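You operate a simulated robot arm through the tools that you are given. There is no shell and no other tool. Be economical: measure what you need, move in short steps, check, and stop when the job is done.

You are at the controls of a simulated two-armed robot. One attempt, no reset.

TASK
Fit the blue stub shaft in the blue bearing and lock its collar.
Fine: hold the bearing for the collar and the grease cap, which goes home too; it ends in the ready bay.

It is judged by the outcome, as a careful person would: the job done as asked, and still so three seconds after it is handed in. It fails if anything else is knocked over, pushed out of place, dropped, spilled or broken. Lids that push on must go on centred and level and be pressed home; caps that screw on are set level and turned clockwise until they are tight.

THE ROBOT
Two 6-joint arms with two-finger parallel grippers on one trunk, on a base that drives. Base frame: it is fixed to the floor where the robot stands at the start and does not move with it; the origin is under the middle of the robot, x ahead of it, y to its left, z up. Units: mm, degrees, N and s.
The left shoulder is at the start at [60, 187, 1097], the right one opposite. With the tool pointing down near the work surface each hand reaches from about 240 to 620 mm from the robot's upright axis, wherever it stands, measured 20 degrees to its own side. Places, roughly: blue take-up bearing (30x10x6 cm) [600, -200, 800]; blue take-up bearing grease cap [600, -100, 800]; blue take-up bearing locking collar [500, -200, 800]; grey take-up bearing grease cap [900, 300, 300]; grey take-up bearing locking collar [800, 200, 300]; ready bay [600, -700, 800]. Payload 1.57 kg a hand.
The TCP of each hand is the grasp point between the finger pads, 30 mm short of the fingertips. In the tool frame z runs along the fingers and y along their closing line. Largest opening 110 mm; finger width 24, thickness 12; the body of the gripper, 48 by 112 mm, starts 78 mm behind the TCP.
Orientation is that of the tool frame in the base frame, as a unit quaternion [x, y, z, w]. With the fingers straight down and closing along the base's y, the tool's x points along the base's -x, its y along +y and its z along -z.

THE INTERFACE
- The arms move only by the tool move_arm. It takes "left_steps", "right_steps" or both (then of equal length, played together; a hand with none holds still); each is a list of rows, each a list of 3 entries, a list of its own where there are three numbers: the turn, a rotation vector about the tool's x, y, z in units of 4 degrees (1.0 is 4 degrees), then the shift along the tool's x, y, z in units of 20 mm (1.0 is 20 mm), then the opening, from 0 (shut) to 1 (fully open). In form: [[[wx, wy, wz], [x, y, z], grip], ...]. A call has 1 to 20 rows; each row shifts and turns the commanded pose from where the row before left it, along the tool's axes as they then stand. A call with a number of a shift or a turn outside -1 to 1 is refused whole. A row lasts 0.2 s, in which the tool goes at most 50 mm and 8.6 degrees; a call with a longer step from one row to the next is refused whole, and so is a gripper value outside its range. Where a pose cannot be reached the arm comes as near as it can. A force on the tool above 40 N (or 10 N above the force at the start of the call, whichever is more), or a blocked arm, ends the call early, and 0.2 s more pass. Each finger travels about 153 mm/s and halts on what it meets, pressing with about 39 N; the grip force reading is that of the motor and also rises with nothing between the fingers. The clock runs only during rows and for 0.2 s after the last one: add rows that do not move to give the fingers time. It gives the time, the measured TCP pose, the force on the tool (base axes), the opening and the grip force at its end, in the units of the frame above (readings bear some noise), with the torque about the TCP (base axes, N m) and any sound that the robot's microphone picked up.
- Cameras (640 x 400 px; columns grow to the right, rows downward): "scene" is now at [11.8, -27.9, 1636.8]; the picture's right is [-0.38, -0.92, 0.00], its down [-0.70, 0.29, -0.65] and it looks along [0.60, -0.25, -0.76] (base axes); focal length 250 px, centre (320, 200). "left" rides on the left gripper at [70, -16, -141] in its tool frame; the picture's right is [0.23, 0.97, 0.00], its down [-0.85, 0.20, -0.48] and it looks along [-0.47, 0.11, 0.88] (tool axes); focal length 222 px, centre (320, 200). "right" rides on the right gripper at [70, 16, -141] in its tool frame; the picture's right is [-0.23, 0.97, 0.00], its down [-0.86, -0.20, -0.48] and it looks along [-0.47, -0.11, 0.88] (tool axes); focal length 222 px, centre (320, 200). There is no depth. A picture from a camera that has moved, and an enlarged one, comes with that camera's place and axes in the base frame and with its lens.
- grab_frame(camera): a new picture of that camera. No time passes.
- move_column(by): slides the trunk up (or, below 0, down) by that many mm; the arms and the scene camera ride with it, the base frame stays. It gives what a move gives, with no picture.
- roll_base(legs): drives the robot by 1 to 6 legs, each [ahead, left, turn to the left] in mm, mm and degrees, along the robot's own axes; the way and the turn of a leg run together, so that a leg with both is an arc; at most 1500 mm and 180 degrees a leg. The arms and the cameras ride along, it lands a little off, and it stops where it bumps. It gives what a move gives.
- head_to(pan, tilt): turns the head with the scene camera to pan (to the left, within 86 degrees either way) and tilt (down, from -29 to 69), counted from straight ahead of the robot. It gives what a move gives.
- inspect(camera, box): a new picture of the part [left, top, right, bottom] of that camera's present view, enlarged. No time passes.
- sign_off(): hands the job in; it is judged then, once.

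Go step by step. Nothing tells you exact positions but the pictures and the camera data: compare them with the known pose of the tool, close in by small moves and look again before you grip or let go. The budget is 120 turns and 92 pictures, counting those below and the enlarged ones. Unless the task says otherwise, let go and move clear before handing in, and close with one line.

The tools are called after ">>>" as name(argument=value, ...) on one line, values as JSON. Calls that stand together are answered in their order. move_arm: Moves the arms, as the interface text tells. Its arguments: {"type":"object","properties":{"left_steps":{"type":"array"},"right_steps":{"type":"array"}},"required":[]} The other tools are called the same way: move_column (by) slides the trunk up or down; roll_base (legs) drives the base; head_to (pan, tilt) turns the head that bears the scene camera; grab_frame (camera) takes a picture; inspect (camera, box) takes an enlarged picture of a part of a camera's view; sign_off () hands the job in.

At the start:

```text
time_s: 0.0
left_ee_pos: [405.7, 35.2, 1137.6]
left_ee_rot: [0.001, 1.0, -0.001, 0.0]
left_ft_force: [-0.1, -0.2, -0.9]
left_moment: [0.0, -0.01, 0.0]
left_finger_gap: 110.0
left_gripper_force: 0.0
right_ee_pos: [319.0, -296.0, 1176.5]
right_ee_rot: [0.0, 1.0, 0.0, 0.001]
right_ft_force: [-0.5, 0.2, -0.5]
right_moment: [-0.01, -0.02, -0.01]
right_finger_gap: 110.0
right_gripper_force: 0.0
trunk travel left (down, up): [-725.0, 265.0]
robot x, y, heading: [-0.6, -1.4, 0.2]
head pan, tilt: [-22.4, 49.2]
```

scene: 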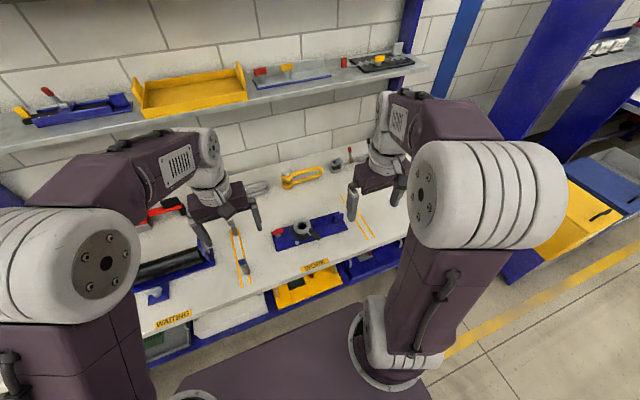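
right: 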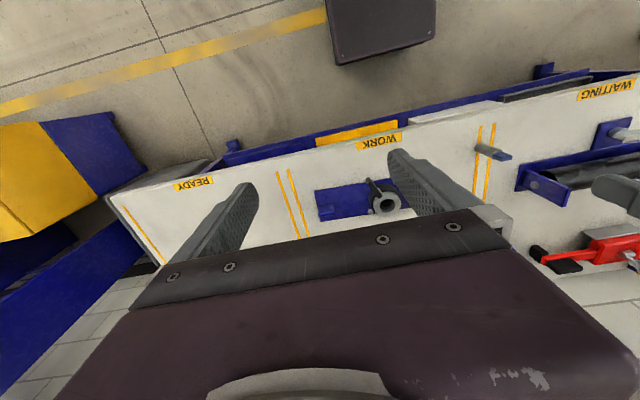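
left: 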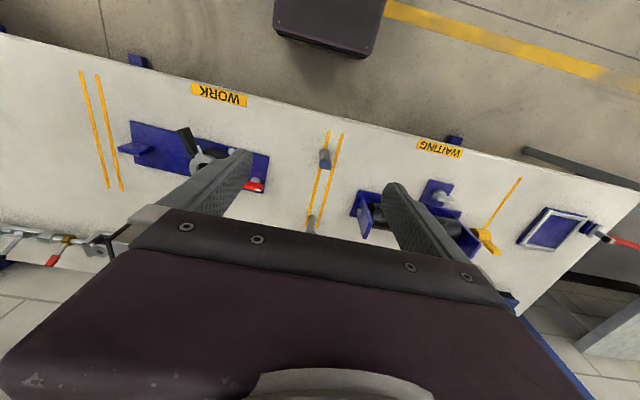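

I see a bench with waiting, work and ready bays; the blue bearing sits in the work bay. I'll look closer before planning.

>>> inspect(camera="scene", box=[220, 140, 420, 300])

>>> inspect(camera="left", box=[60, 60, 360, 240])

>>> inspect(camera="right", box=[280, 100, 640, 280])

```text
2.50 times, centred on (320, 220) of scene
camera zoom: at [11.8, -27.9, 1636.8], right [-0.38, -0.92, 0.0], down [-0.7, 0.29, -0.65], along [0.6, -0.25, -0.76], focal length 626 px, centre (320, 150)
```

zoom: 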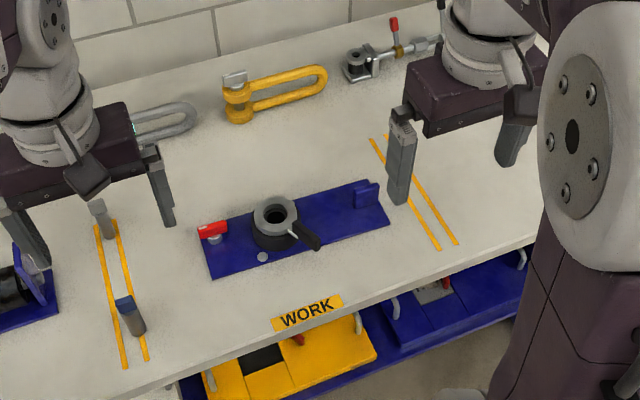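

```text
2.13 times, centred on (210, 150) of left
camera zoom: at [334.0, 19.2, 1279.1], right [-0.23, 0.97, 0.0], down [0.85, 0.2, 0.48], along [0.47, 0.11, -0.88], focal length 474 px, centre (555, 307)
```

zoom: 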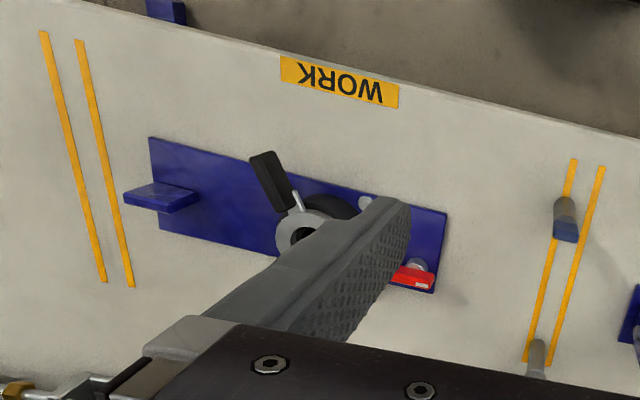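

```text
1.78 times, centred on (460, 190) of right
camera zoom: at [249.6, -281.3, 1315.5], right [0.23, 0.97, 0.0], down [0.86, -0.2, 0.48], along [0.47, -0.11, -0.88], focal length 395 px, centre (71, 218)
```

zoom: 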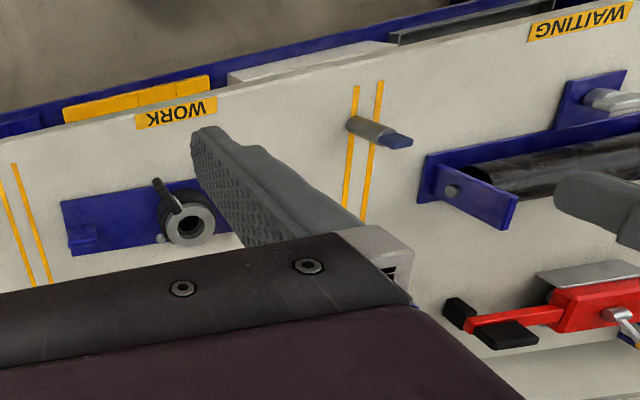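

The bearing is a blue plate at about (545,-205) with a lever collar, and a red cap is at its left end. The blue-tipped shaft stands at about (488,68). I'll bring the right hand's camera over the bearing and the left one over the shaft.

>>> move_arm(right_steps=[[[0, 0, 0], [-0.5, 0.88, 0.97], 1], [[0, 0, 0], [-0.5, 0.88, 0.97], 1], [[0, 0, 0], [-0.5, 0.88, 0.97], 1], [[0, 0, 0], [-0.5, 0.88, 0.97], 1], [[0, 0, 0], [-0.5, 0.88, 0.97], 1], [[0, 0, 0], [-0.5, 0.88, 0.97], 1]], left_steps=[[[0, 0, 0], [0.6, 0.6, 0.97], 1], [[0, 0, 0], [0.6, 0.6, 0.97], 1], [[0, 0, 0], [0.6, 0.6, 0.97], 1], [[0, 0, 0], [0.6, 0.6, 0.97], 1], [[0, 0, 0], [0.6, 0.6, 0.97], 1], [[0, 0, 0], [0.6, 0.6, 0.97], 1]])

>>> inspect(camera="right", box=[120, 30, 520, 280])

>>> grab_frame(camera="left")

>>> inspect(camera="scene", box=[220, 180, 380, 280])

```text
time_s: 1.4
left_ee_pos: [332.5, 106.6, 1023.0]
left_ee_rot: [0.0, 1.0, 0.0, 0.001]
left_ft_force: [0.2, 0.5, -0.5]
left_moment: [0.02, -0.03, -0.02]
left_finger_gap: 110.0
left_gripper_force: 0.0
right_ee_pos: [379.1, -193.0, 1060.0]
right_ee_rot: [0.0, 1.0, 0.0, 0.0]
right_ft_force: [0.0, -0.4, 0.9]
right_moment: [-0.01, -0.01, -0.01]
right_finger_gap: 110.1
right_gripper_force: 0.1
trunk travel left (down, up): [-725.0, 265.0]
robot x, y, heading: [2.0, 0.1, 0.1]
head pan, tilt: [-22.4, 49.2]
```

```text
1.60 times, centred on (320, 155) of right
camera zoom: at [309.6, -176.6, 1199.6], right [0.23, 0.97, 0.0], down [0.86, -0.2, 0.48], along [0.47, -0.11, -0.88], focal length 355 px, centre (320, 272)
```

zoom: 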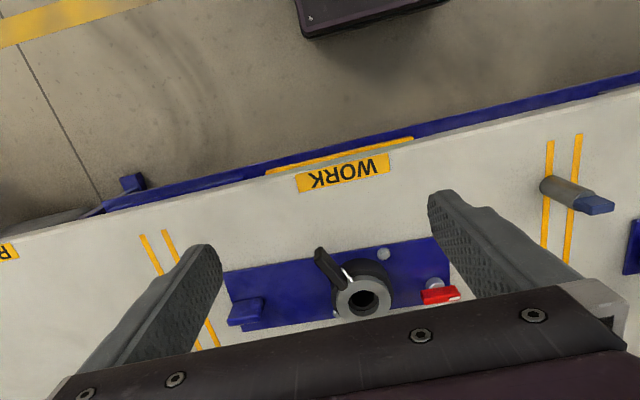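

```text
84 pictures are left
camera left: at [262.5, 91.1, 1163.8], right [-0.23, 0.97, 0.0], down [0.86, 0.2, 0.48], along [0.47, 0.11, -0.88], focal length 222 px, centre (320, 200)
```

left: 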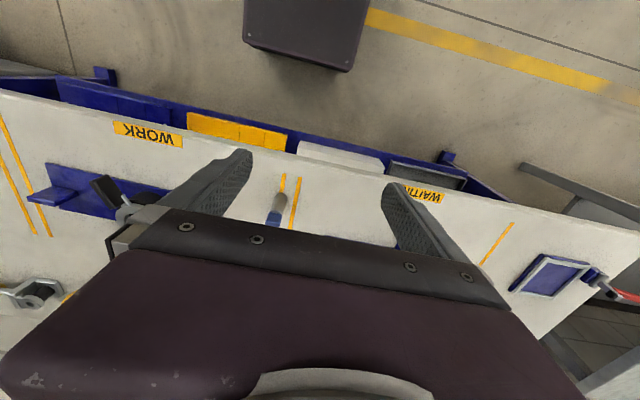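

```text
4.00 times, centred on (300, 230) of scene
camera zoom: at [13.0, -27.0, 1636.8], right [-0.38, -0.92, 0.0], down [-0.7, 0.29, -0.65], along [0.6, -0.25, -0.76], focal length 1001 px, centre (400, 80)
```

zoom: 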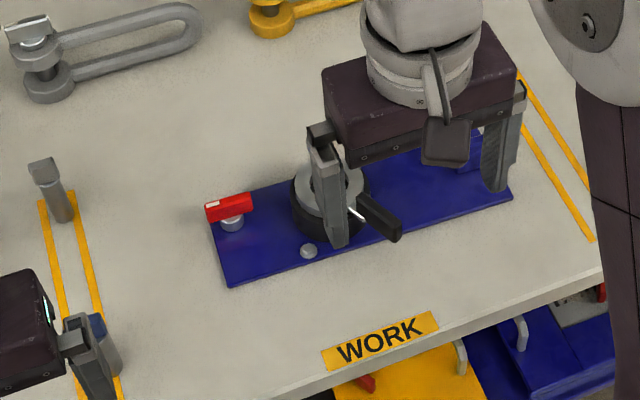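

Now a closer look at the bearing with the right wrist camera, from above the collar.

>>> move_arm(right_steps=[[[0, 0, 0], [-0.85, 0, 0.65], 1], [[0, 0, 0], [-0.85, 0, 0.65], 1], [[0, 0, 0], [-0.85, 0, 0.65], 1], [[0, 0, 0], [-0.85, 0, 0.65], 1], [[0, 0, 0], [-0.85, 0, 0.65], 1], [[0, 0, 0], [-0.85, 0, 0.65], 1], [[0, 0, 0], [-0.85, 0, 0.65], 1], [[0, 0, 0], [-0.85, 0, 0.65], 1]])

>>> inspect(camera="right", box=[160, 20, 480, 220])

```text
time_s: 3.2
left_ee_pos: [333.2, 106.2, 1024.1]
left_ee_rot: [-0.001, 1.0, 0.0, 0.0]
left_ft_force: [0.4, 0.1, 0.5]
left_moment: [0.01, -0.01, 0.02]
left_finger_gap: 109.9
left_gripper_force: 0.0
right_ee_pos: [515.5, -192.9, 955.0]
right_ee_rot: [0.0, 1.0, 0.0, 0.001]
right_ft_force: [0.7, 0.6, 0.1]
right_moment: [0.01, 0.03, -0.01]
right_finger_gap: 110.1
right_gripper_force: 0.0
trunk travel left (down, up): [-725.0, 265.0]
robot x, y, heading: [0.2, 2.6, 0.1]
head pan, tilt: [-22.4, 49.2]
```

```text
2.00 times, centred on (320, 120) of right
camera zoom: at [447.0, -177.2, 1095.6], right [0.23, 0.97, 0.0], down [0.86, -0.2, 0.48], along [0.47, -0.11, -0.88], focal length 444 px, centre (320, 360)
```

zoom: 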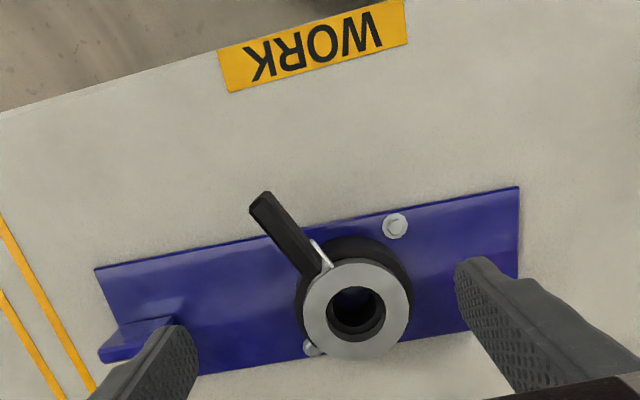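

The bearing bore is at about (557,-179). Now I'll shift left to see the red piece and the nubs.

>>> move_arm(right_steps=[[[0, 0, 0], [0.1, 0.95, 0.2], 1], [[0, 0, 0], [0.1, 0.95, 0.2], 1], [[0, 0, 0], [0.1, 0.95, 0.2], 1], [[0, 0, 0], [0.1, 0.95, 0.2], 1]])

>>> inspect(camera="right", box=[160, 60, 480, 260])

>>> inspect(camera="scene", box=[250, 190, 370, 265])

```text
time_s: 4.2
left_ee_pos: [332.9, 107.1, 1023.9]
left_ee_rot: [0.001, 1.0, -0.002, 0.0]
left_ft_force: [-0.1, -0.3, -0.3]
left_moment: [0.03, 0.02, 0.04]
left_finger_gap: 109.9
left_gripper_force: 0.0
right_ee_pos: [504.9, -115.2, 937.8]
right_ee_rot: [-0.001, 1.0, 0.0, 0.0]
right_ft_force: [0.2, 0.0, -0.9]
right_moment: [0.0, 0.02, -0.02]
right_finger_gap: 109.9
right_gripper_force: 0.1
trunk travel left (down, up): [-725.0, 265.0]
robot x, y, heading: [-1.0, -1.8, 0.1]
head pan, tilt: [-22.4, 49.2]
```

```text
2.00 times, centred on (320, 160) of right
camera zoom: at [436.1, -98.4, 1078.5], right [0.23, 0.97, 0.0], down [0.85, -0.2, 0.48], along [0.47, -0.11, -0.88], focal length 444 px, centre (320, 280)
```

zoom: 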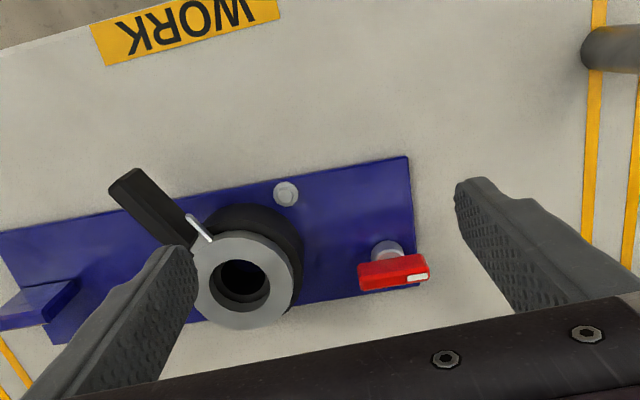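

```text
5.33 times, centred on (310, 228) of scene
camera zoom: at [12.1, -26.9, 1636.8], right [-0.38, -0.92, 0.0], down [-0.7, 0.29, -0.65], along [0.6, -0.25, -0.76], focal length 1334 px, centre (373, 53)
```

zoom: 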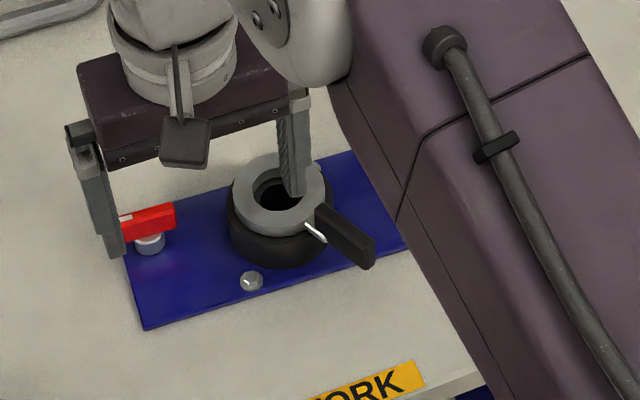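

The red T-shaped cap stands on a post at about (580,-83). Next I'll look at the blue-tipped shaft with the left camera.

>>> move_arm(left_steps=[[[0, 0, 0], [-0.8, -0.22, 0.53], 1], [[0, 0, 0], [-0.8, -0.22, 0.53], 1], [[0, 0, 0], [-0.8, -0.22, 0.53], 1], [[0, 0, 0], [-0.8, -0.22, 0.53], 1], [[0, 0, 0], [-0.8, -0.22, 0.53], 1], [[0, 0, 0], [-0.8, -0.22, 0.53], 1]])

>>> inspect(camera="left", box=[160, 60, 480, 260])

>>> inspect(camera="scene", box=[210, 200, 330, 275])

```text
time_s: 5.6
left_ee_pos: [429.3, 80.4, 959.3]
left_ee_rot: [0.0, 1.0, 0.0, -0.001]
left_ft_force: [0.1, -0.9, 0.2]
left_moment: [-0.05, 0.06, -0.04]
left_finger_gap: 110.0
left_gripper_force: 0.0
right_ee_pos: [507.2, -115.3, 938.4]
right_ee_rot: [0.0, 1.0, 0.0, 0.0]
right_ft_force: [0.8, -0.1, 0.0]
right_moment: [0.0, 0.01, 0.01]
right_finger_gap: 109.8
right_gripper_force: 0.1
trunk travel left (down, up): [-725.0, 265.0]
robot x, y, heading: [-4.0, -1.2, -0.0]
head pan, tilt: [-22.4, 49.2]
```

```text
2.00 times, centred on (320, 160) of left
camera zoom: at [358.6, 63.8, 1100.5], right [-0.23, 0.97, 0.0], down [0.86, 0.2, 0.48], along [0.47, 0.11, -0.88], focal length 444 px, centre (320, 280)
```

zoom: 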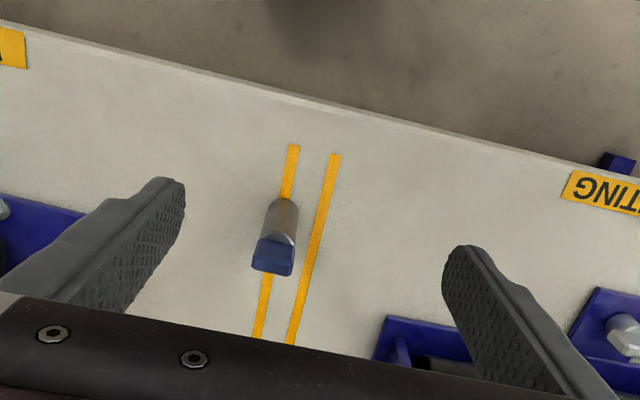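

```text
5.33 times, centred on (270, 238) of scene
camera zoom: at [13.0, -28.0, 1636.8], right [-0.38, -0.92, 0.0], down [-0.7, 0.29, -0.65], along [0.6, -0.25, -0.76], focal length 1334 px, centre (587, 0)
```

zoom: 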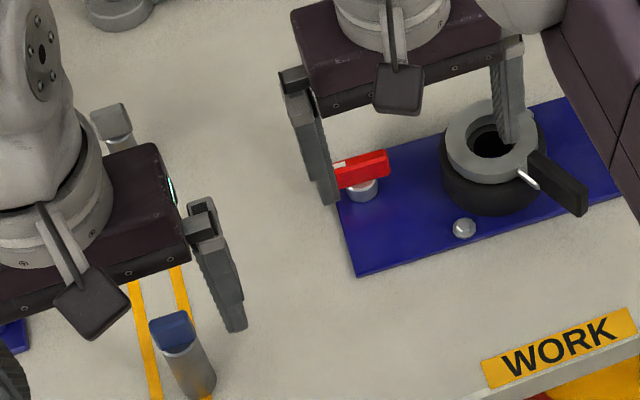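

The shaft stands upright at about (475,62), around 80 mm tall with a blue head. I'll zoom in on it and the bore for keys or flats.

>>> inspect(camera="left", box=[270, 145, 334, 210])

>>> inspect(camera="scene", box=[285, 205, 335, 245])

>>> inspect(camera="right", box=[200, 140, 390, 240])

```text
6.15 times, centred on (302, 178) of left
camera zoom: at [358.6, 63.8, 1100.5], right [-0.23, 0.97, 0.0], down [0.86, 0.2, 0.48], along [0.47, 0.11, -0.88], focal length 1367 px, centre (431, 338)
```

zoom: 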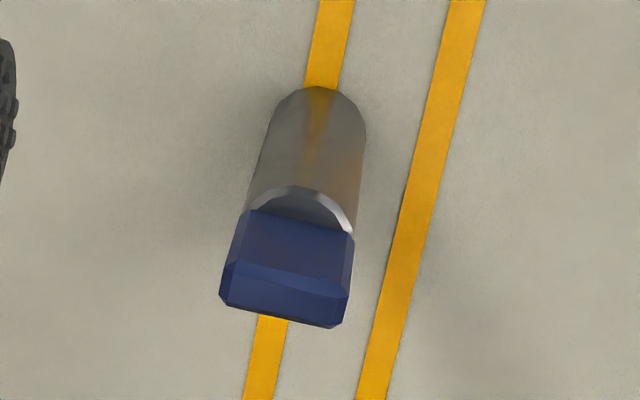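

```text
10.00 times, centred on (310, 225) of scene
camera zoom: at [13.0, -28.0, 1636.8], right [-0.38, -0.92, 0.0], down [-0.7, 0.29, -0.65], along [0.6, -0.25, -0.76], focal length 2502 px, centre (420, -50)
```

zoom: 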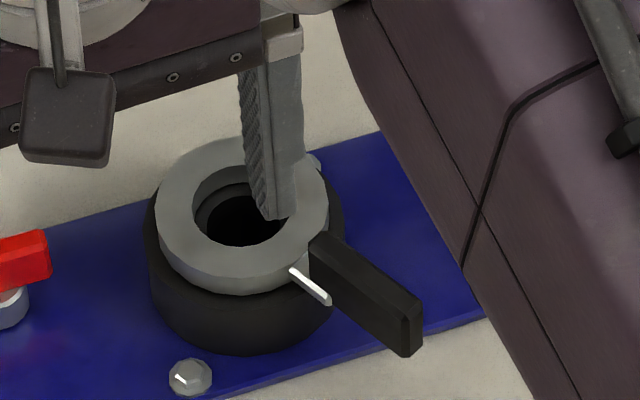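

```text
3.37 times, centred on (295, 190) of right
camera zoom: at [436.7, -99.3, 1078.3], right [0.23, 0.97, 0.0], down [0.86, -0.2, 0.48], along [0.47, -0.11, -0.88], focal length 748 px, centre (404, 234)
```

zoom: 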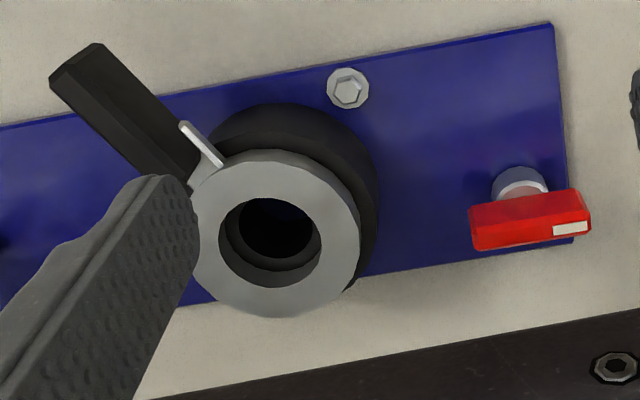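

The shaft is round, about 24 mm across, with a blue block head. I'll move the left hand directly above it with the tips just over the top.

>>> move_arm(left_steps=[[[0, 0, 0], [-0.76, -0.3, 0], 1], [[0, 0, 0], [-0.76, -0.3, 0], 1], [[0, 0, 0], [-0.76, -0.3, 0], 1], [[0, 0, 0], [0, 0, 0.7], 1], [[0, 0, 0], [0, 0, 0.7], 1], [[0, 0, 0], [0, 0, 0.7], 1], [[0, 0, 0], [0, 0, 0], 1]], right_steps=[[[0, 0, 0], [0, -0.8, -0.3], 1], [[0, 0, 0], [0, -0.8, -0.3], 1], [[0, 0, 0], [0, -0.8, -0.3], 1], [[0, 0, 0], [0, -0.8, -0.3], 1], [[0, 0, 0], [0, -0.8, -0.3], 1], [[0, 0, 0], [0, -0.8, -0.3], 1], [[0, 0, 0], [0, 0, 0], 1]])

>>> inspect(camera="left", box=[200, 100, 440, 250])

>>> inspect(camera="scene", box=[210, 210, 306, 270])

```text
time_s: 7.2
left_ee_pos: [476.2, 61.3, 915.1]
left_ee_rot: [0.0, 1.0, -0.001, 0.001]
left_ft_force: [0.0, -0.1, 0.1]
left_moment: [0.03, 0.03, 0.02]
left_finger_gap: 110.0
left_gripper_force: 0.0
right_ee_pos: [507.2, -214.2, 974.4]
right_ee_rot: [0.0, 1.0, 0.001, 0.001]
right_ft_force: [0.6, -0.2, 0.4]
right_moment: [-0.01, 0.0, 0.01]
right_finger_gap: 110.1
right_gripper_force: 0.1
trunk travel left (down, up): [-725.0, 265.0]
robot x, y, heading: [-1.1, 0.9, 0.1]
head pan, tilt: [-22.4, 49.2]
```

```text
2.67 times, centred on (320, 175) of left
camera zoom: at [405.3, 46.0, 1056.8], right [-0.23, 0.97, 0.0], down [0.85, 0.2, 0.48], along [0.47, 0.11, -0.88], focal length 592 px, centre (320, 267)
```

zoom: 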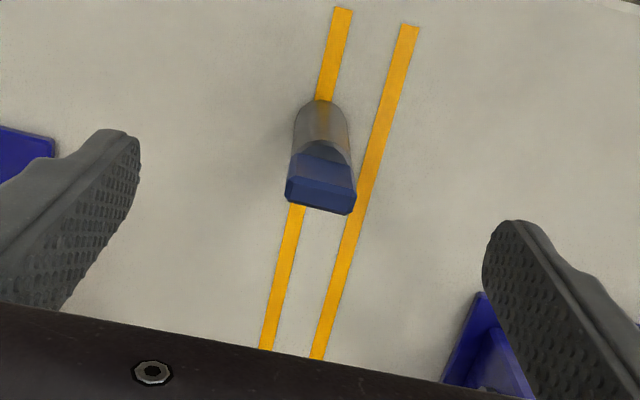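

```text
6.67 times, centred on (258, 240) of scene
camera zoom: at [11.9, -27.6, 1636.8], right [-0.38, -0.92, 0.0], down [-0.7, 0.29, -0.65], along [0.6, -0.25, -0.76], focal length 1668 px, centre (733, -67)
```

zoom: 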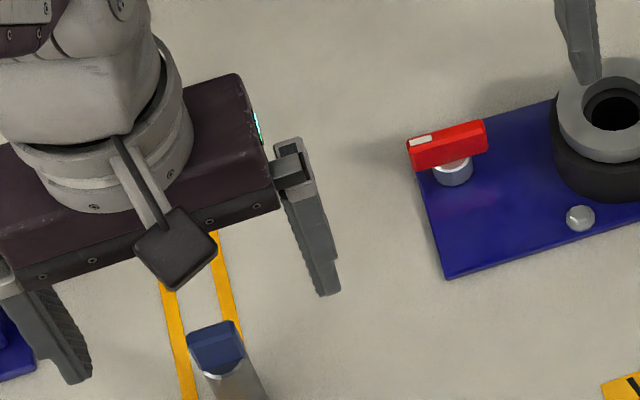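

The hand is aligned to within 2 mm. I'll descend and grip the head.

>>> move_arm(left_steps=[[[0, 0, 0], [0, 0.1, 0.8], 1], [[0, 0, 0], [0, 0, 0.8], 1], [[0, 0, 0], [0, 0, 0.8], 1], [[0, 0, 0], [0, 0, 0], 0.0], [[0, 0, 0], [0, 0, 0], 0.0], [[0, 0, 0], [0, 0, 0], 0.0], [[0, 0, 0], [0, 0, 0], 0.0]])

>>> inspect(camera="left", box=[200, 100, 440, 250])

```text
time_s: 8.8
left_ee_pos: [475.0, 63.0, 865.9]
left_ee_rot: [0.0, 1.0, 0.0, 0.0]
left_ft_force: [0.0, 0.3, 0.3]
left_moment: [0.02, 0.0, 0.02]
left_finger_gap: 23.8
left_gripper_force: 35.8
right_ee_pos: [508.1, -213.0, 974.9]
right_ee_rot: [0.0, 1.0, 0.0, 0.0]
right_ft_force: [-0.2, 0.5, 0.5]
right_moment: [0.02, 0.01, -0.02]
right_finger_gap: 110.1
right_gripper_force: 0.0
trunk travel left (down, up): [-725.0, 265.0]
robot x, y, heading: [-2.0, 0.4, 0.1]
head pan, tilt: [-22.4, 49.2]
```

```text
2.67 times, centred on (320, 175) of left
camera zoom: at [404.5, 47.9, 1007.5], right [-0.23, 0.97, 0.0], down [0.85, 0.2, 0.48], along [0.47, 0.11, -0.88], focal length 592 px, centre (320, 267)
```

zoom: 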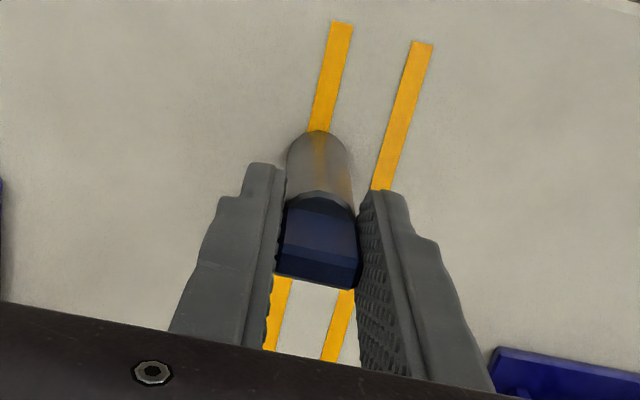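

The shaft is gripped at 23.8 mm. I'll lift it, then drive the base 260 mm to the right so both hands reach the bearing.

>>> move_arm(left_steps=[[[0, 0, 0], [0, 0, -0.5], 0], [[0, 0, 0], [0, 0, -1], 0], [[0, 0, 0], [0, 0, -1], 0], [[0, 0, 0], [0, 0, -1], 0], [[0, 0, 0], [0, 0, -1], 0], [[0, 0, 0], [0, 0, -1], 0], [[0, 0, 0], [0, 0, 0], 0]])

>>> roll_base(legs=[[0, -260, 0]])

>>> head_to(pan=5, tilt=52)

>>> grab_frame(camera="scene")

>>> grab_frame(camera="left")

```text
time_s: 10.4
left_ee_pos: [474.7, 64.3, 978.8]
left_ee_rot: [0.001, 1.0, 0.0, 0.0]
left_ft_force: [-0.1, -0.2, -0.8]
left_moment: [0.01, -0.02, 0.01]
left_finger_gap: 23.8
left_gripper_force: 36.0
right_ee_pos: [507.8, -213.0, 974.9]
right_ee_rot: [0.0, 1.0, 0.0, -0.001]
right_ft_force: [-0.7, 0.7, -0.2]
right_moment: [-0.02, 0.0, 0.03]
right_finger_gap: 110.1
right_gripper_force: 0.0
trunk travel left (down, up): [-725.0, 265.0]
robot x, y, heading: [-1.7, 0.0, 0.0]
head pan, tilt: [-22.4, 49.2]
```

```text
time_s: 12.3
left_ee_pos: [473.7, -201.5, 977.8]
left_ee_rot: [-0.002, 1.0, -0.002, 0.001]
left_ft_force: [0.2, -0.7, -1.9]
left_moment: [0.0, 0.01, -0.03]
left_finger_gap: 23.3
left_gripper_force: 35.2
right_ee_pos: [508.2, -480.3, 975.6]
right_ee_rot: [-0.002, 1.0, 0.001, 0.0]
right_ft_force: [-0.4, 0.4, -0.5]
right_moment: [0.01, 0.04, 0.03]
right_finger_gap: 110.0
right_gripper_force: 0.1
trunk travel left (down, up): [-725.0, 265.0]
robot x, y, heading: [-1.9, -269.6, 0.2]
head pan, tilt: [-22.4, 49.2]
```

```text
time_s: 13.2
left_ee_pos: [474.7, -202.8, 977.7]
left_ee_rot: [-0.002, 1.0, -0.001, 0.001]
left_ft_force: [0.3, 0.9, -0.8]
left_moment: [-0.01, 0.0, -0.07]
left_finger_gap: 23.6
left_gripper_force: 35.6
right_ee_pos: [507.9, -480.0, 976.1]
right_ee_rot: [-0.002, 1.0, 0.0, 0.0]
right_ft_force: [0.5, -0.2, -1.2]
right_moment: [-0.02, 0.01, -0.01]
right_finger_gap: 110.1
right_gripper_force: 0.0
trunk travel left (down, up): [-725.0, 265.0]
robot x, y, heading: [-2.3, -269.9, -0.1]
head pan, tilt: [5.0, 52.0]
```

```text
71 pictures are left
camera scene: at [15.5, -260.4, 1633.0], right [0.09, -1.0, 0.0], down [-0.78, -0.07, -0.62], along [0.61, 0.05, -0.79], focal length 250 px, centre (320, 200)
```

scene: 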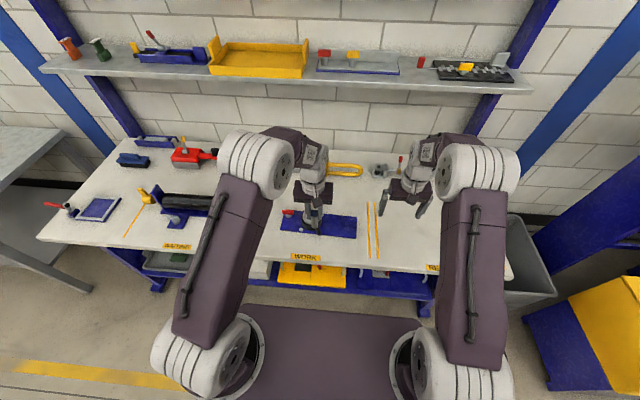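

```text
70 pictures are left
camera left: at [403.3, -218.8, 1118.6], right [-0.23, 0.97, 0.0], down [0.85, 0.2, 0.48], along [0.47, 0.11, -0.88], focal length 222 px, centre (320, 200)
```

left: 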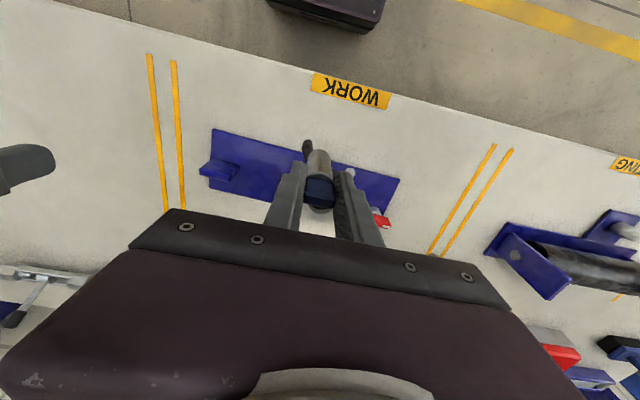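

The base is now at y≈-270. I'll look at the bearing with the scene camera and the right camera to fix the bore position and the tab at its right end.

>>> inspect(camera="scene", box=[270, 190, 370, 252])

>>> inspect(camera="right", box=[320, 100, 640, 300])

```text
6.40 times, centred on (320, 221) of scene
camera zoom: at [15.5, -260.4, 1633.0], right [0.09, -1.0, 0.0], down [-0.78, -0.07, -0.62], along [0.61, 0.05, -0.79], focal length 1601 px, centre (320, 66)
```

zoom: 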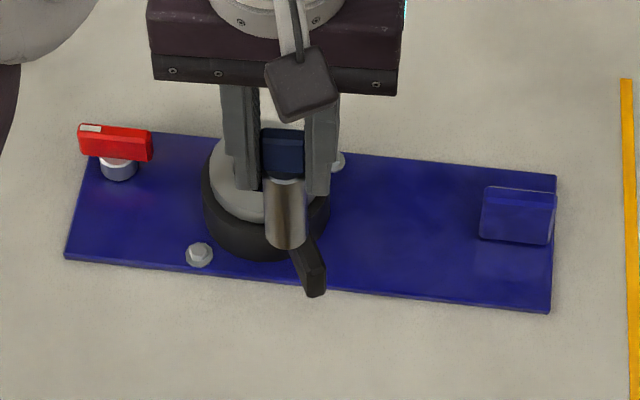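

```text
2.00 times, centred on (480, 200) of right
camera zoom: at [438.6, -464.1, 1115.5], right [0.22, 0.97, 0.0], down [0.86, -0.2, 0.48], along [0.47, -0.11, -0.88], focal length 444 px, centre (0, 200)
```

zoom: 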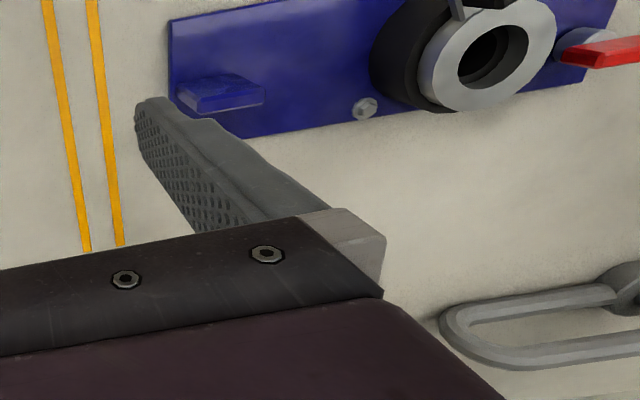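

The plate's long axis is turned about 2.5° clockwise, and the tab at its right end is at about (546,-340), thin in x and reaching to z≈840. I'll turn the right hand about 87.5° so its fingers can close on the tab.

>>> move_arm(right_steps=[[[0, 0, -1], [0, 0, 0], 1], [[0, 0, -1], [0, 0, 0], 1], [[0, 0, -1], [0, 0, 0], 1], [[0, 0, -1], [0, 0, 0], 1], [[0, 0, -1], [0, 0, 0], 1], [[0, 0, -1], [0, 0, 0], 1], [[0, 0, -1], [0, 0, 0], 1], [[0, 0, -1], [0, 0, 0], 1], [[0, 0, -1], [0, 0, 0], 1], [[0, 0, -1], [0, 0, 0], 1], [[0, 0, -1], [0, 0, 0], 1], [[0, 0, -1], [0, 0, 0], 1], [[0, 0, -1], [0, 0, 0], 1], [[0, 0, -1], [0, 0, 0], 1], [[0, 0, -1], [0, 0, 0], 1], [[0, 0, -1], [0, 0, 0], 1], [[0, 0, -1], [0, 0, 0], 1], [[0, 0, -1], [0, 0, 0], 1], [[0, 0, -1], [0, 0, 0], 1], [[0, 0, -1], [0, 0, 0], 1]])

>>> move_arm(right_steps=[[[0, 0, -1], [0, 0, 0], 1], [[0, 0, -0.85], [0, 0, 0], 1], [[0, 0, 0], [0, 0, 0], 1]])

>>> grab_frame(camera="right")

```text
time_s: 17.4
left_ee_pos: [473.9, -202.5, 978.2]
left_ee_rot: [-0.002, 1.0, 0.0, 0.0]
left_ft_force: [1.2, -0.3, -1.3]
left_moment: [-0.01, 0.02, -0.01]
left_finger_gap: 23.4
left_gripper_force: 36.1
right_ee_pos: [508.5, -480.5, 974.0]
right_ee_rot: [-0.644, 0.765, 0.0, -0.001]
right_ft_force: [1.0, 0.1, 0.9]
right_moment: [0.02, 0.01, 0.0]
right_finger_gap: 110.0
right_gripper_force: 0.0
trunk travel left (down, up): [-725.0, 265.0]
robot x, y, heading: [0.9, -267.2, -0.1]
head pan, tilt: [5.0, 52.0]
```

```text
time_s: 18.2
left_ee_pos: [473.4, -202.1, 977.1]
left_ee_rot: [-0.002, 1.0, 0.0, 0.0]
left_ft_force: [0.5, -0.3, -1.4]
left_moment: [0.0, 0.02, 0.0]
left_finger_gap: 23.8
left_gripper_force: 36.0
right_ee_pos: [507.8, -480.6, 974.2]
right_ee_rot: [-0.692, 0.722, 0.0, 0.0]
right_ft_force: [0.4, 0.1, -0.2]
right_moment: [0.0, -0.02, 0.0]
right_finger_gap: 110.0
right_gripper_force: 0.1
trunk travel left (down, up): [-725.0, 265.0]
robot x, y, heading: [0.4, -265.3, 0.2]
head pan, tilt: [5.0, 52.0]
```

```text
67 pictures are left
camera right: at [489.5, -549.0, 1115.6], right [-0.96, 0.27, 0.0], down [0.23, 0.85, 0.48], along [0.13, 0.46, -0.88], focal length 222 px, centre (320, 200)
```

right: 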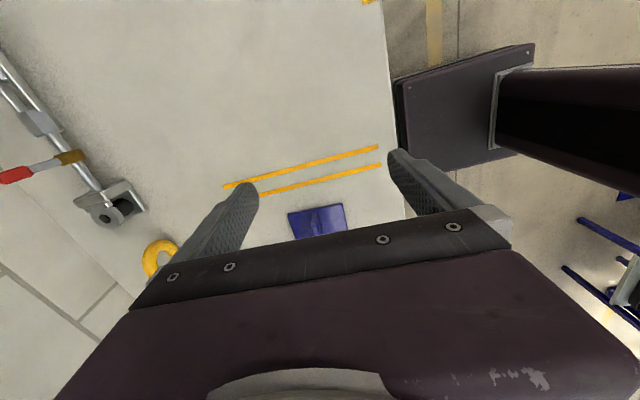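

The right hand is turned. I'll move it above the tab, tips still well clear.

>>> move_arm(right_steps=[[[0, 0, 0], [-0.884, -0.2, 0.4], 1], [[0, 0, 0], [-0.884, -0.2, 0.4], 1], [[0, 0, 0], [-0.884, -0.2, 0.4], 1], [[0, 0, 0], [-0.884, -0.2, 0.4], 1], [[0, 0, 0], [-0.884, -0.2, 0.4], 1], [[0, 0, 0], [-0.884, -0.2, 0.4], 1], [[0, 0, 0], [-0.884, -0.2, 0.4], 1], [[0, 0, 0], [-0.884, -0.2, 0.4], 1], [[0, 0, 0], [0, 0, 0], 1]])

>>> inspect(camera="right", box=[160, 60, 480, 260])

>>> inspect(camera="scene", box=[290, 180, 400, 250])

```text
time_s: 20.2
left_ee_pos: [474.4, -203.0, 978.0]
left_ee_rot: [-0.001, 1.0, 0.0, 0.0]
left_ft_force: [-0.1, -0.5, -1.4]
left_moment: [0.02, 0.0, 0.0]
left_finger_gap: 23.6
left_gripper_force: 35.2
right_ee_pos: [543.8, -339.0, 912.2]
right_ee_rot: [-0.692, 0.722, 0.0, 0.0]
right_ft_force: [0.0, -0.1, -0.3]
right_moment: [0.02, -0.04, -0.03]
right_finger_gap: 110.0
right_gripper_force: 0.1
trunk travel left (down, up): [-725.0, 265.0]
robot x, y, heading: [-1.6, -268.2, 0.0]
head pan, tilt: [5.0, 52.0]
```

```text
2.00 times, centred on (320, 160) of right
camera zoom: at [525.5, -408.0, 1051.7], right [-0.96, 0.27, 0.0], down [0.24, 0.85, 0.48], along [0.13, 0.46, -0.88], focal length 444 px, centre (320, 280)
```

zoom: 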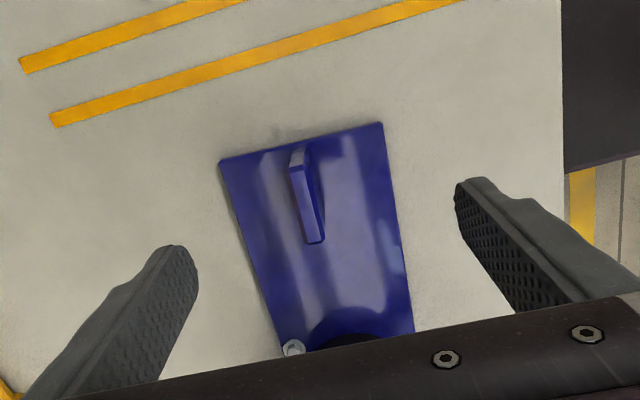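

```text
5.71 times, centred on (345, 215) of scene
camera zoom: at [15.3, -261.0, 1633.0], right [0.09, -1.0, 0.0], down [-0.78, -0.07, -0.62], along [0.61, 0.06, -0.79], focal length 1430 px, centre (177, 114)
```

zoom: 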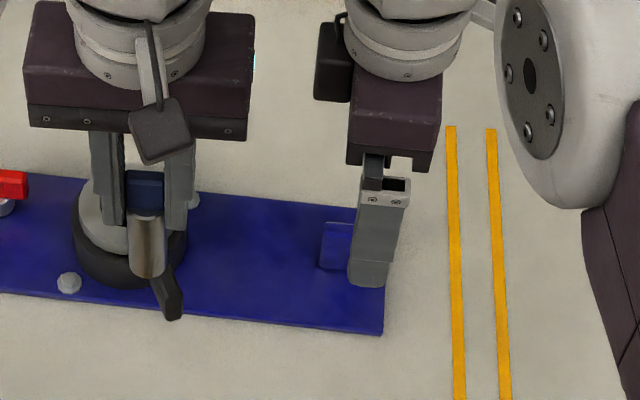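

The tab's centre is at (551,-342). I'll shift, descend and close on it.

>>> move_arm(right_steps=[[[0, 0, 0], [0.15, -0.36, 0.5], 1], [[0, 0, 0], [0, 0, 0.85], 1], [[0, 0, 0], [0, 0, 0.85], 1], [[0, 0, 0], [0, 0, 0.85], 1], [[0, 0, 0], [0, 0, 0.85], 1], [[0, 0, 0], [0, 0, 0], 0.3], [[0, 0, 0], [0, 0, 0], 0.3], [[0, 0, 0], [0, 0, 0], 0.3]])

>>> inspect(camera="right", box=[160, 60, 480, 260])

```text
time_s: 22.0
left_ee_pos: [473.5, -203.3, 977.5]
left_ee_rot: [-0.002, 1.0, 0.0, 0.0]
left_ft_force: [0.4, 0.6, -0.3]
left_moment: [0.0, -0.01, 0.0]
left_finger_gap: 23.6
left_gripper_force: 35.7
right_ee_pos: [553.1, -343.4, 833.1]
right_ee_rot: [-0.692, 0.722, 0.0, 0.0]
right_ft_force: [1.0, 0.3, -0.1]
right_moment: [0.0, 0.0, -0.04]
right_finger_gap: 33.1
right_gripper_force: 0.0
trunk travel left (down, up): [-725.0, 265.0]
robot x, y, heading: [0.2, -265.9, 0.4]
head pan, tilt: [5.0, 52.0]
```

```text
2.00 times, centred on (320, 160) of right
camera zoom: at [533.7, -413.2, 973.7], right [-0.96, 0.27, 0.0], down [0.24, 0.85, 0.48], along [0.13, 0.46, -0.88], focal length 444 px, centre (320, 280)
```

zoom: 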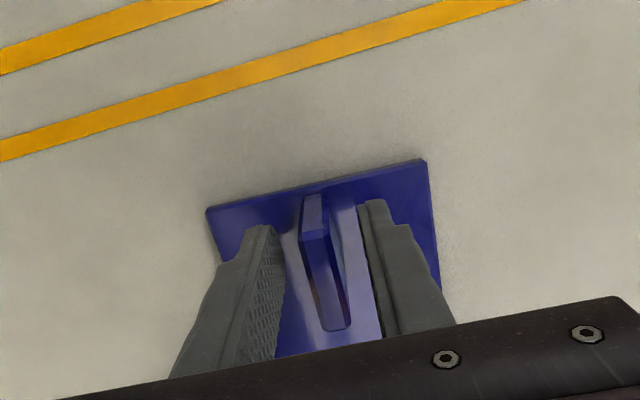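

The tab is centred between the fingers, so I'll close on it.

>>> move_arm(right_steps=[[[0, 0, 0], [0, 0, 0], 0.1], [[0, 0, 0], [0, 0, 0], 0.0], [[0, 0, 0], [0, 0, 0], 0.0], [[0, 0, 0], [0, 0, 0], 0.0]])

>>> inspect(camera="scene", box=[270, 190, 370, 252])

>>> inspect(camera="left", box=[190, 100, 450, 260])

```text
time_s: 23.0
left_ee_pos: [473.7, -201.9, 977.7]
left_ee_rot: [-0.001, 1.0, 0.0, 0.0]
left_ft_force: [0.2, 0.0, -0.7]
left_moment: [0.0, 0.0, -0.02]
left_finger_gap: 23.7
left_gripper_force: 35.8
right_ee_pos: [552.9, -345.2, 834.5]
right_ee_rot: [-0.692, 0.722, 0.0, 0.0]
right_ft_force: [0.2, -0.5, 1.4]
right_moment: [-0.05, 0.01, 0.09]
right_finger_gap: 11.7
right_gripper_force: 28.7
trunk travel left (down, up): [-725.0, 265.0]
robot x, y, heading: [-1.6, -270.1, -0.0]
head pan, tilt: [5.0, 52.0]
```

```text
6.40 times, centred on (320, 221) of scene
camera zoom: at [15.5, -260.6, 1633.0], right [0.09, -1.0, 0.0], down [-0.79, -0.07, -0.62], along [0.61, 0.06, -0.79], focal length 1601 px, centre (320, 66)
```

zoom: 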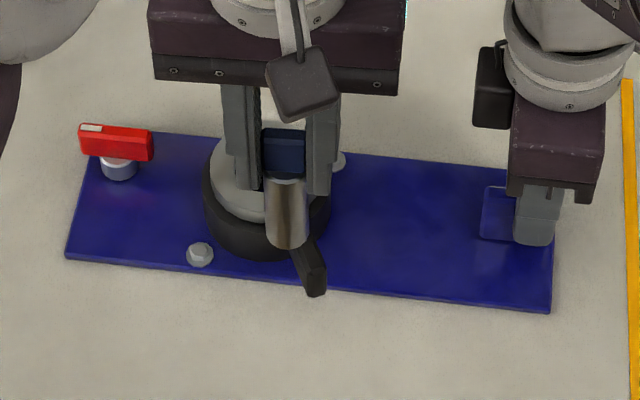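

```text
2.46 times, centred on (320, 180) of left
camera zoom: at [403.3, -219.0, 1118.6], right [-0.23, 0.97, 0.0], down [0.85, 0.2, 0.48], along [0.47, 0.11, -0.88], focal length 547 px, centre (320, 249)
```

zoom: 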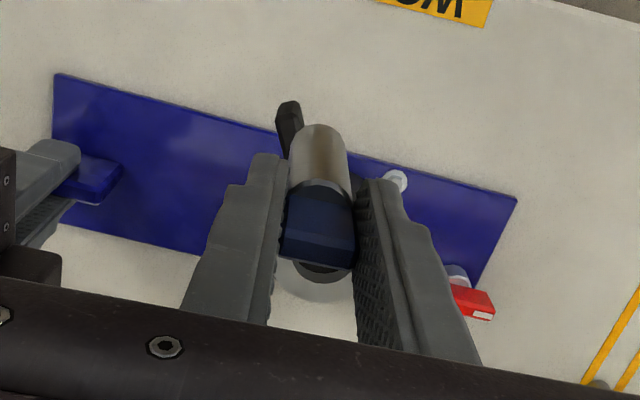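

The bearing is held without having shifted. I'll bring the shaft over the bore, its bottom about 15 mm above the collar.

>>> move_arm(left_steps=[[[0, 0, 0], [-0.84, 0.23, 0], 0], [[0, 0, 0], [-0.84, 0.23, 0], 0], [[0, 0, 0], [-0.84, 0.23, 0], 0], [[0, 0, 0], [-0.84, 0.23, 0], 0], [[0, 0, 0], [-0.84, 0.23, 0.8], 0], [[0, 0, 0], [0, 0, 0.8], 0], [[0, 0, 0], [0, 0, 0.75], 0], [[0, 0, 0], [0, 0, 0], 0]])

>>> inspect(camera="left", box=[240, 100, 400, 200])

>>> inspect(camera="scene", box=[280, 190, 344, 230])

>>> grab_frame(camera="right")

```text
time_s: 24.8
left_ee_pos: [559.8, -180.7, 930.6]
left_ee_rot: [-0.001, 1.0, -0.001, -0.001]
left_ft_force: [-0.1, -1.1, -1.5]
left_moment: [0.0, -0.02, 0.04]
left_finger_gap: 23.7
left_gripper_force: 35.8
right_ee_pos: [553.0, -344.9, 833.0]
right_ee_rot: [-0.692, 0.722, 0.0, 0.0]
right_ft_force: [0.4, -0.4, -0.3]
right_moment: [-0.08, 0.01, 0.06]
right_finger_gap: 11.9
right_gripper_force: 29.3
trunk travel left (down, up): [-725.0, 265.0]
robot x, y, heading: [3.3, -272.1, 0.2]
head pan, tilt: [5.0, 52.0]
```

```text
4.00 times, centred on (320, 150) of left
camera zoom: at [488.1, -196.8, 1071.6], right [-0.23, 0.97, 0.0], down [0.85, 0.2, 0.48], along [0.47, 0.11, -0.88], focal length 888 px, centre (320, 400)
```

zoom: 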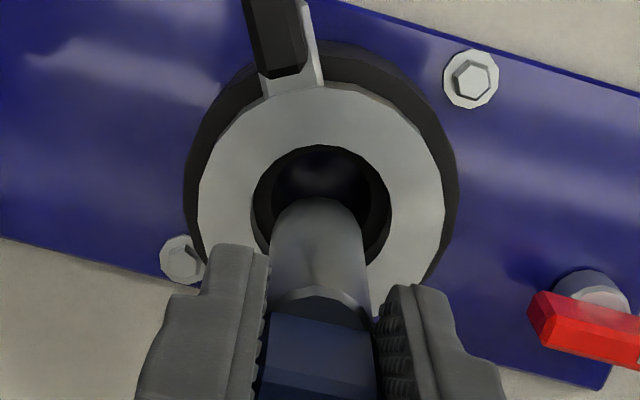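

```text
10.00 times, centred on (312, 210) of scene
camera zoom: at [15.5, -260.6, 1633.0], right [0.09, -1.0, 0.0], down [-0.78, -0.07, -0.62], along [0.61, 0.06, -0.79], focal length 2502 px, centre (400, 100)
```

zoom: 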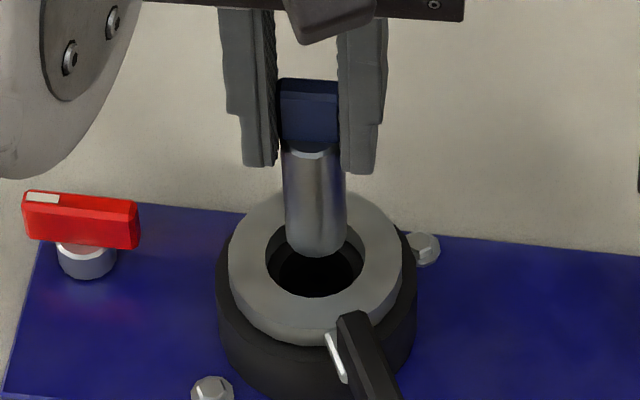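

```text
59 pictures are left
camera right: at [533.8, -413.2, 973.8], right [-0.96, 0.27, 0.0], down [0.24, 0.85, 0.48], along [0.13, 0.46, -0.88], focal length 222 px, centre (320, 200)
```

right: 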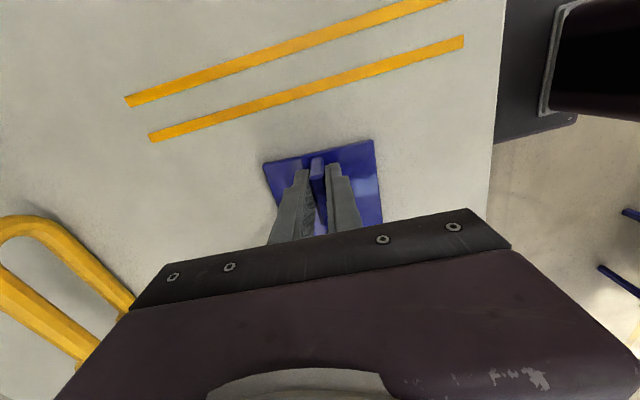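

The shaft is centred in y, and I suspect it sits about 4 mm too far in x. I'll nudge it back, lower 12 mm and compare again at nearly equal height.

>>> move_arm(left_steps=[[[0, 0, 0], [0.2, 0, 0.3], 0], [[0, 0, 0], [0, 0, 0.3], 0], [[0, 0, 0], [0, 0, 0], 0]])

>>> inspect(camera="left", box=[240, 100, 400, 200])

>>> inspect(camera="scene", box=[280, 190, 344, 230])

```text
time_s: 25.6
left_ee_pos: [555.7, -179.2, 918.4]
left_ee_rot: [-0.002, 1.0, 0.0, 0.0]
left_ft_force: [0.7, 0.8, -1.3]
left_moment: [0.0, 0.02, 0.02]
left_finger_gap: 23.8
left_gripper_force: 36.2
right_ee_pos: [552.9, -344.4, 833.7]
right_ee_rot: [-0.692, 0.722, 0.0, 0.0]
right_ft_force: [0.2, -1.1, 1.0]
right_moment: [-0.08, -0.01, 0.03]
right_finger_gap: 11.8
right_gripper_force: 29.1
trunk travel left (down, up): [-725.0, 265.0]
robot x, y, heading: [3.2, -268.1, 0.0]
head pan, tilt: [5.0, 52.0]
```

```text
4.00 times, centred on (320, 150) of left
camera zoom: at [484.9, -196.0, 1059.9], right [-0.23, 0.97, 0.0], down [0.85, 0.2, 0.48], along [0.47, 0.11, -0.88], focal length 888 px, centre (320, 400)
```

zoom: 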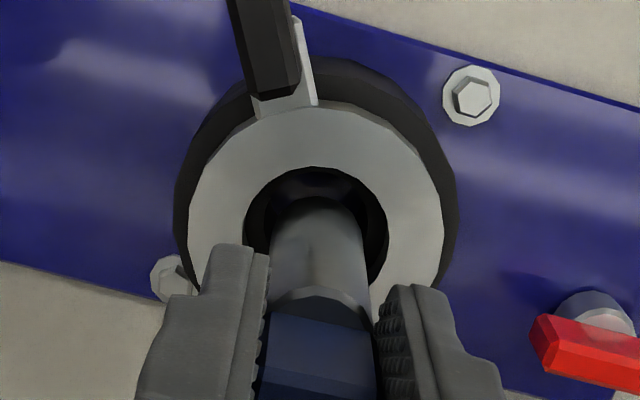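

```text
10.00 times, centred on (312, 210) of scene
camera zoom: at [15.5, -260.7, 1633.0], right [0.09, -1.0, 0.0], down [-0.79, -0.07, -0.62], along [0.61, 0.06, -0.79], focal length 2502 px, centre (400, 100)
```

zoom: 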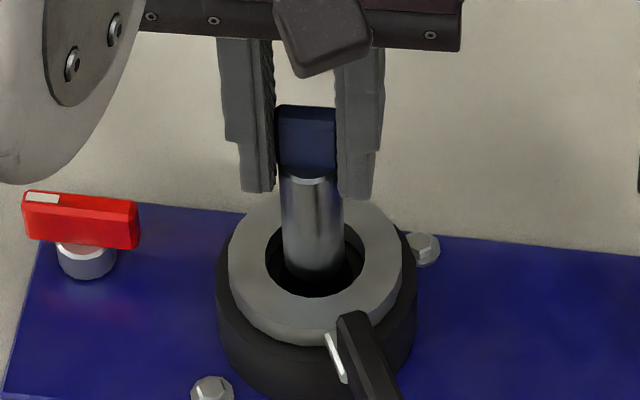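

The shaft is about 2.5 mm too far in +x and 0.7 mm in +y. I'll correct that and lower into the collar.

>>> move_arm(left_steps=[[[0, 0, 0], [0.12, -0.035, 0], 0], [[0, 0, 0], [0, 0, 0.35], 0], [[0, 0, 0], [0, 0, 0.35], 0], [[0, 0, 0], [0, 0, 0], 0]])

>>> inspect(camera="left", box=[270, 120, 370, 182])

>>> inspect(camera="scene", box=[290, 195, 338, 225])

```text
time_s: 26.6
left_ee_pos: [552.4, -180.0, 904.3]
left_ee_rot: [-0.002, 1.0, 0.0, 0.0]
left_ft_force: [0.8, 0.4, -0.5]
left_moment: [-0.02, 0.01, 0.0]
left_finger_gap: 23.4
left_gripper_force: 35.5
right_ee_pos: [552.4, -344.1, 834.4]
right_ee_rot: [-0.692, 0.722, 0.0, -0.001]
right_ft_force: [0.5, -0.9, 1.6]
right_moment: [0.0, -0.04, 0.03]
right_finger_gap: 11.7
right_gripper_force: 29.5
trunk travel left (down, up): [-725.0, 265.0]
robot x, y, heading: [-1.5, -271.6, 0.2]
head pan, tilt: [5.0, 52.0]
```

```text
6.40 times, centred on (320, 151) of left
camera zoom: at [482.1, -196.8, 1045.3], right [-0.23, 0.97, 0.0], down [0.85, 0.2, 0.48], along [0.47, 0.11, -0.88], focal length 1422 px, centre (320, 514)
```

zoom: 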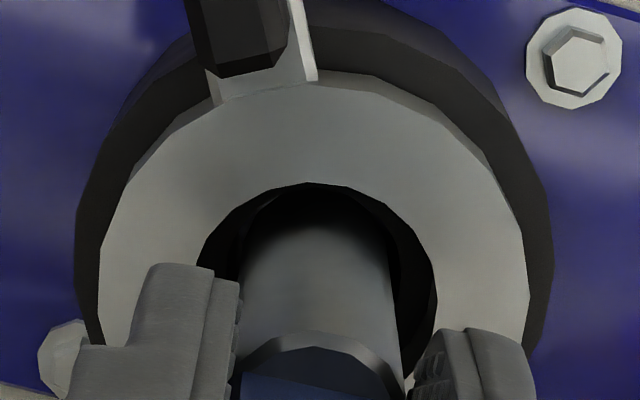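

```text
13.33 times, centred on (314, 210) of scene
camera zoom: at [15.5, -260.7, 1633.0], right [0.09, -1.0, 0.0], down [-0.79, -0.07, -0.62], along [0.61, 0.06, -0.79], focal length 3336 px, centre (400, 67)
```

zoom: 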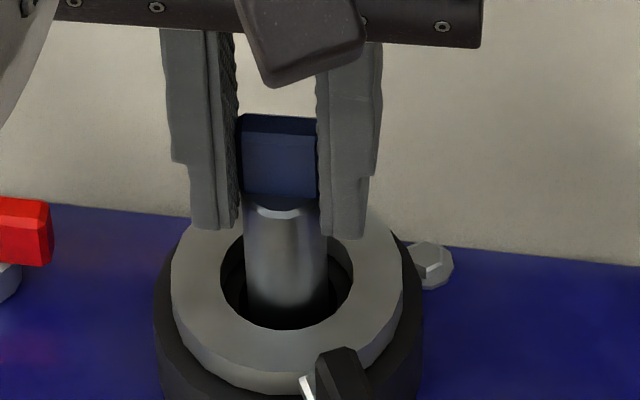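

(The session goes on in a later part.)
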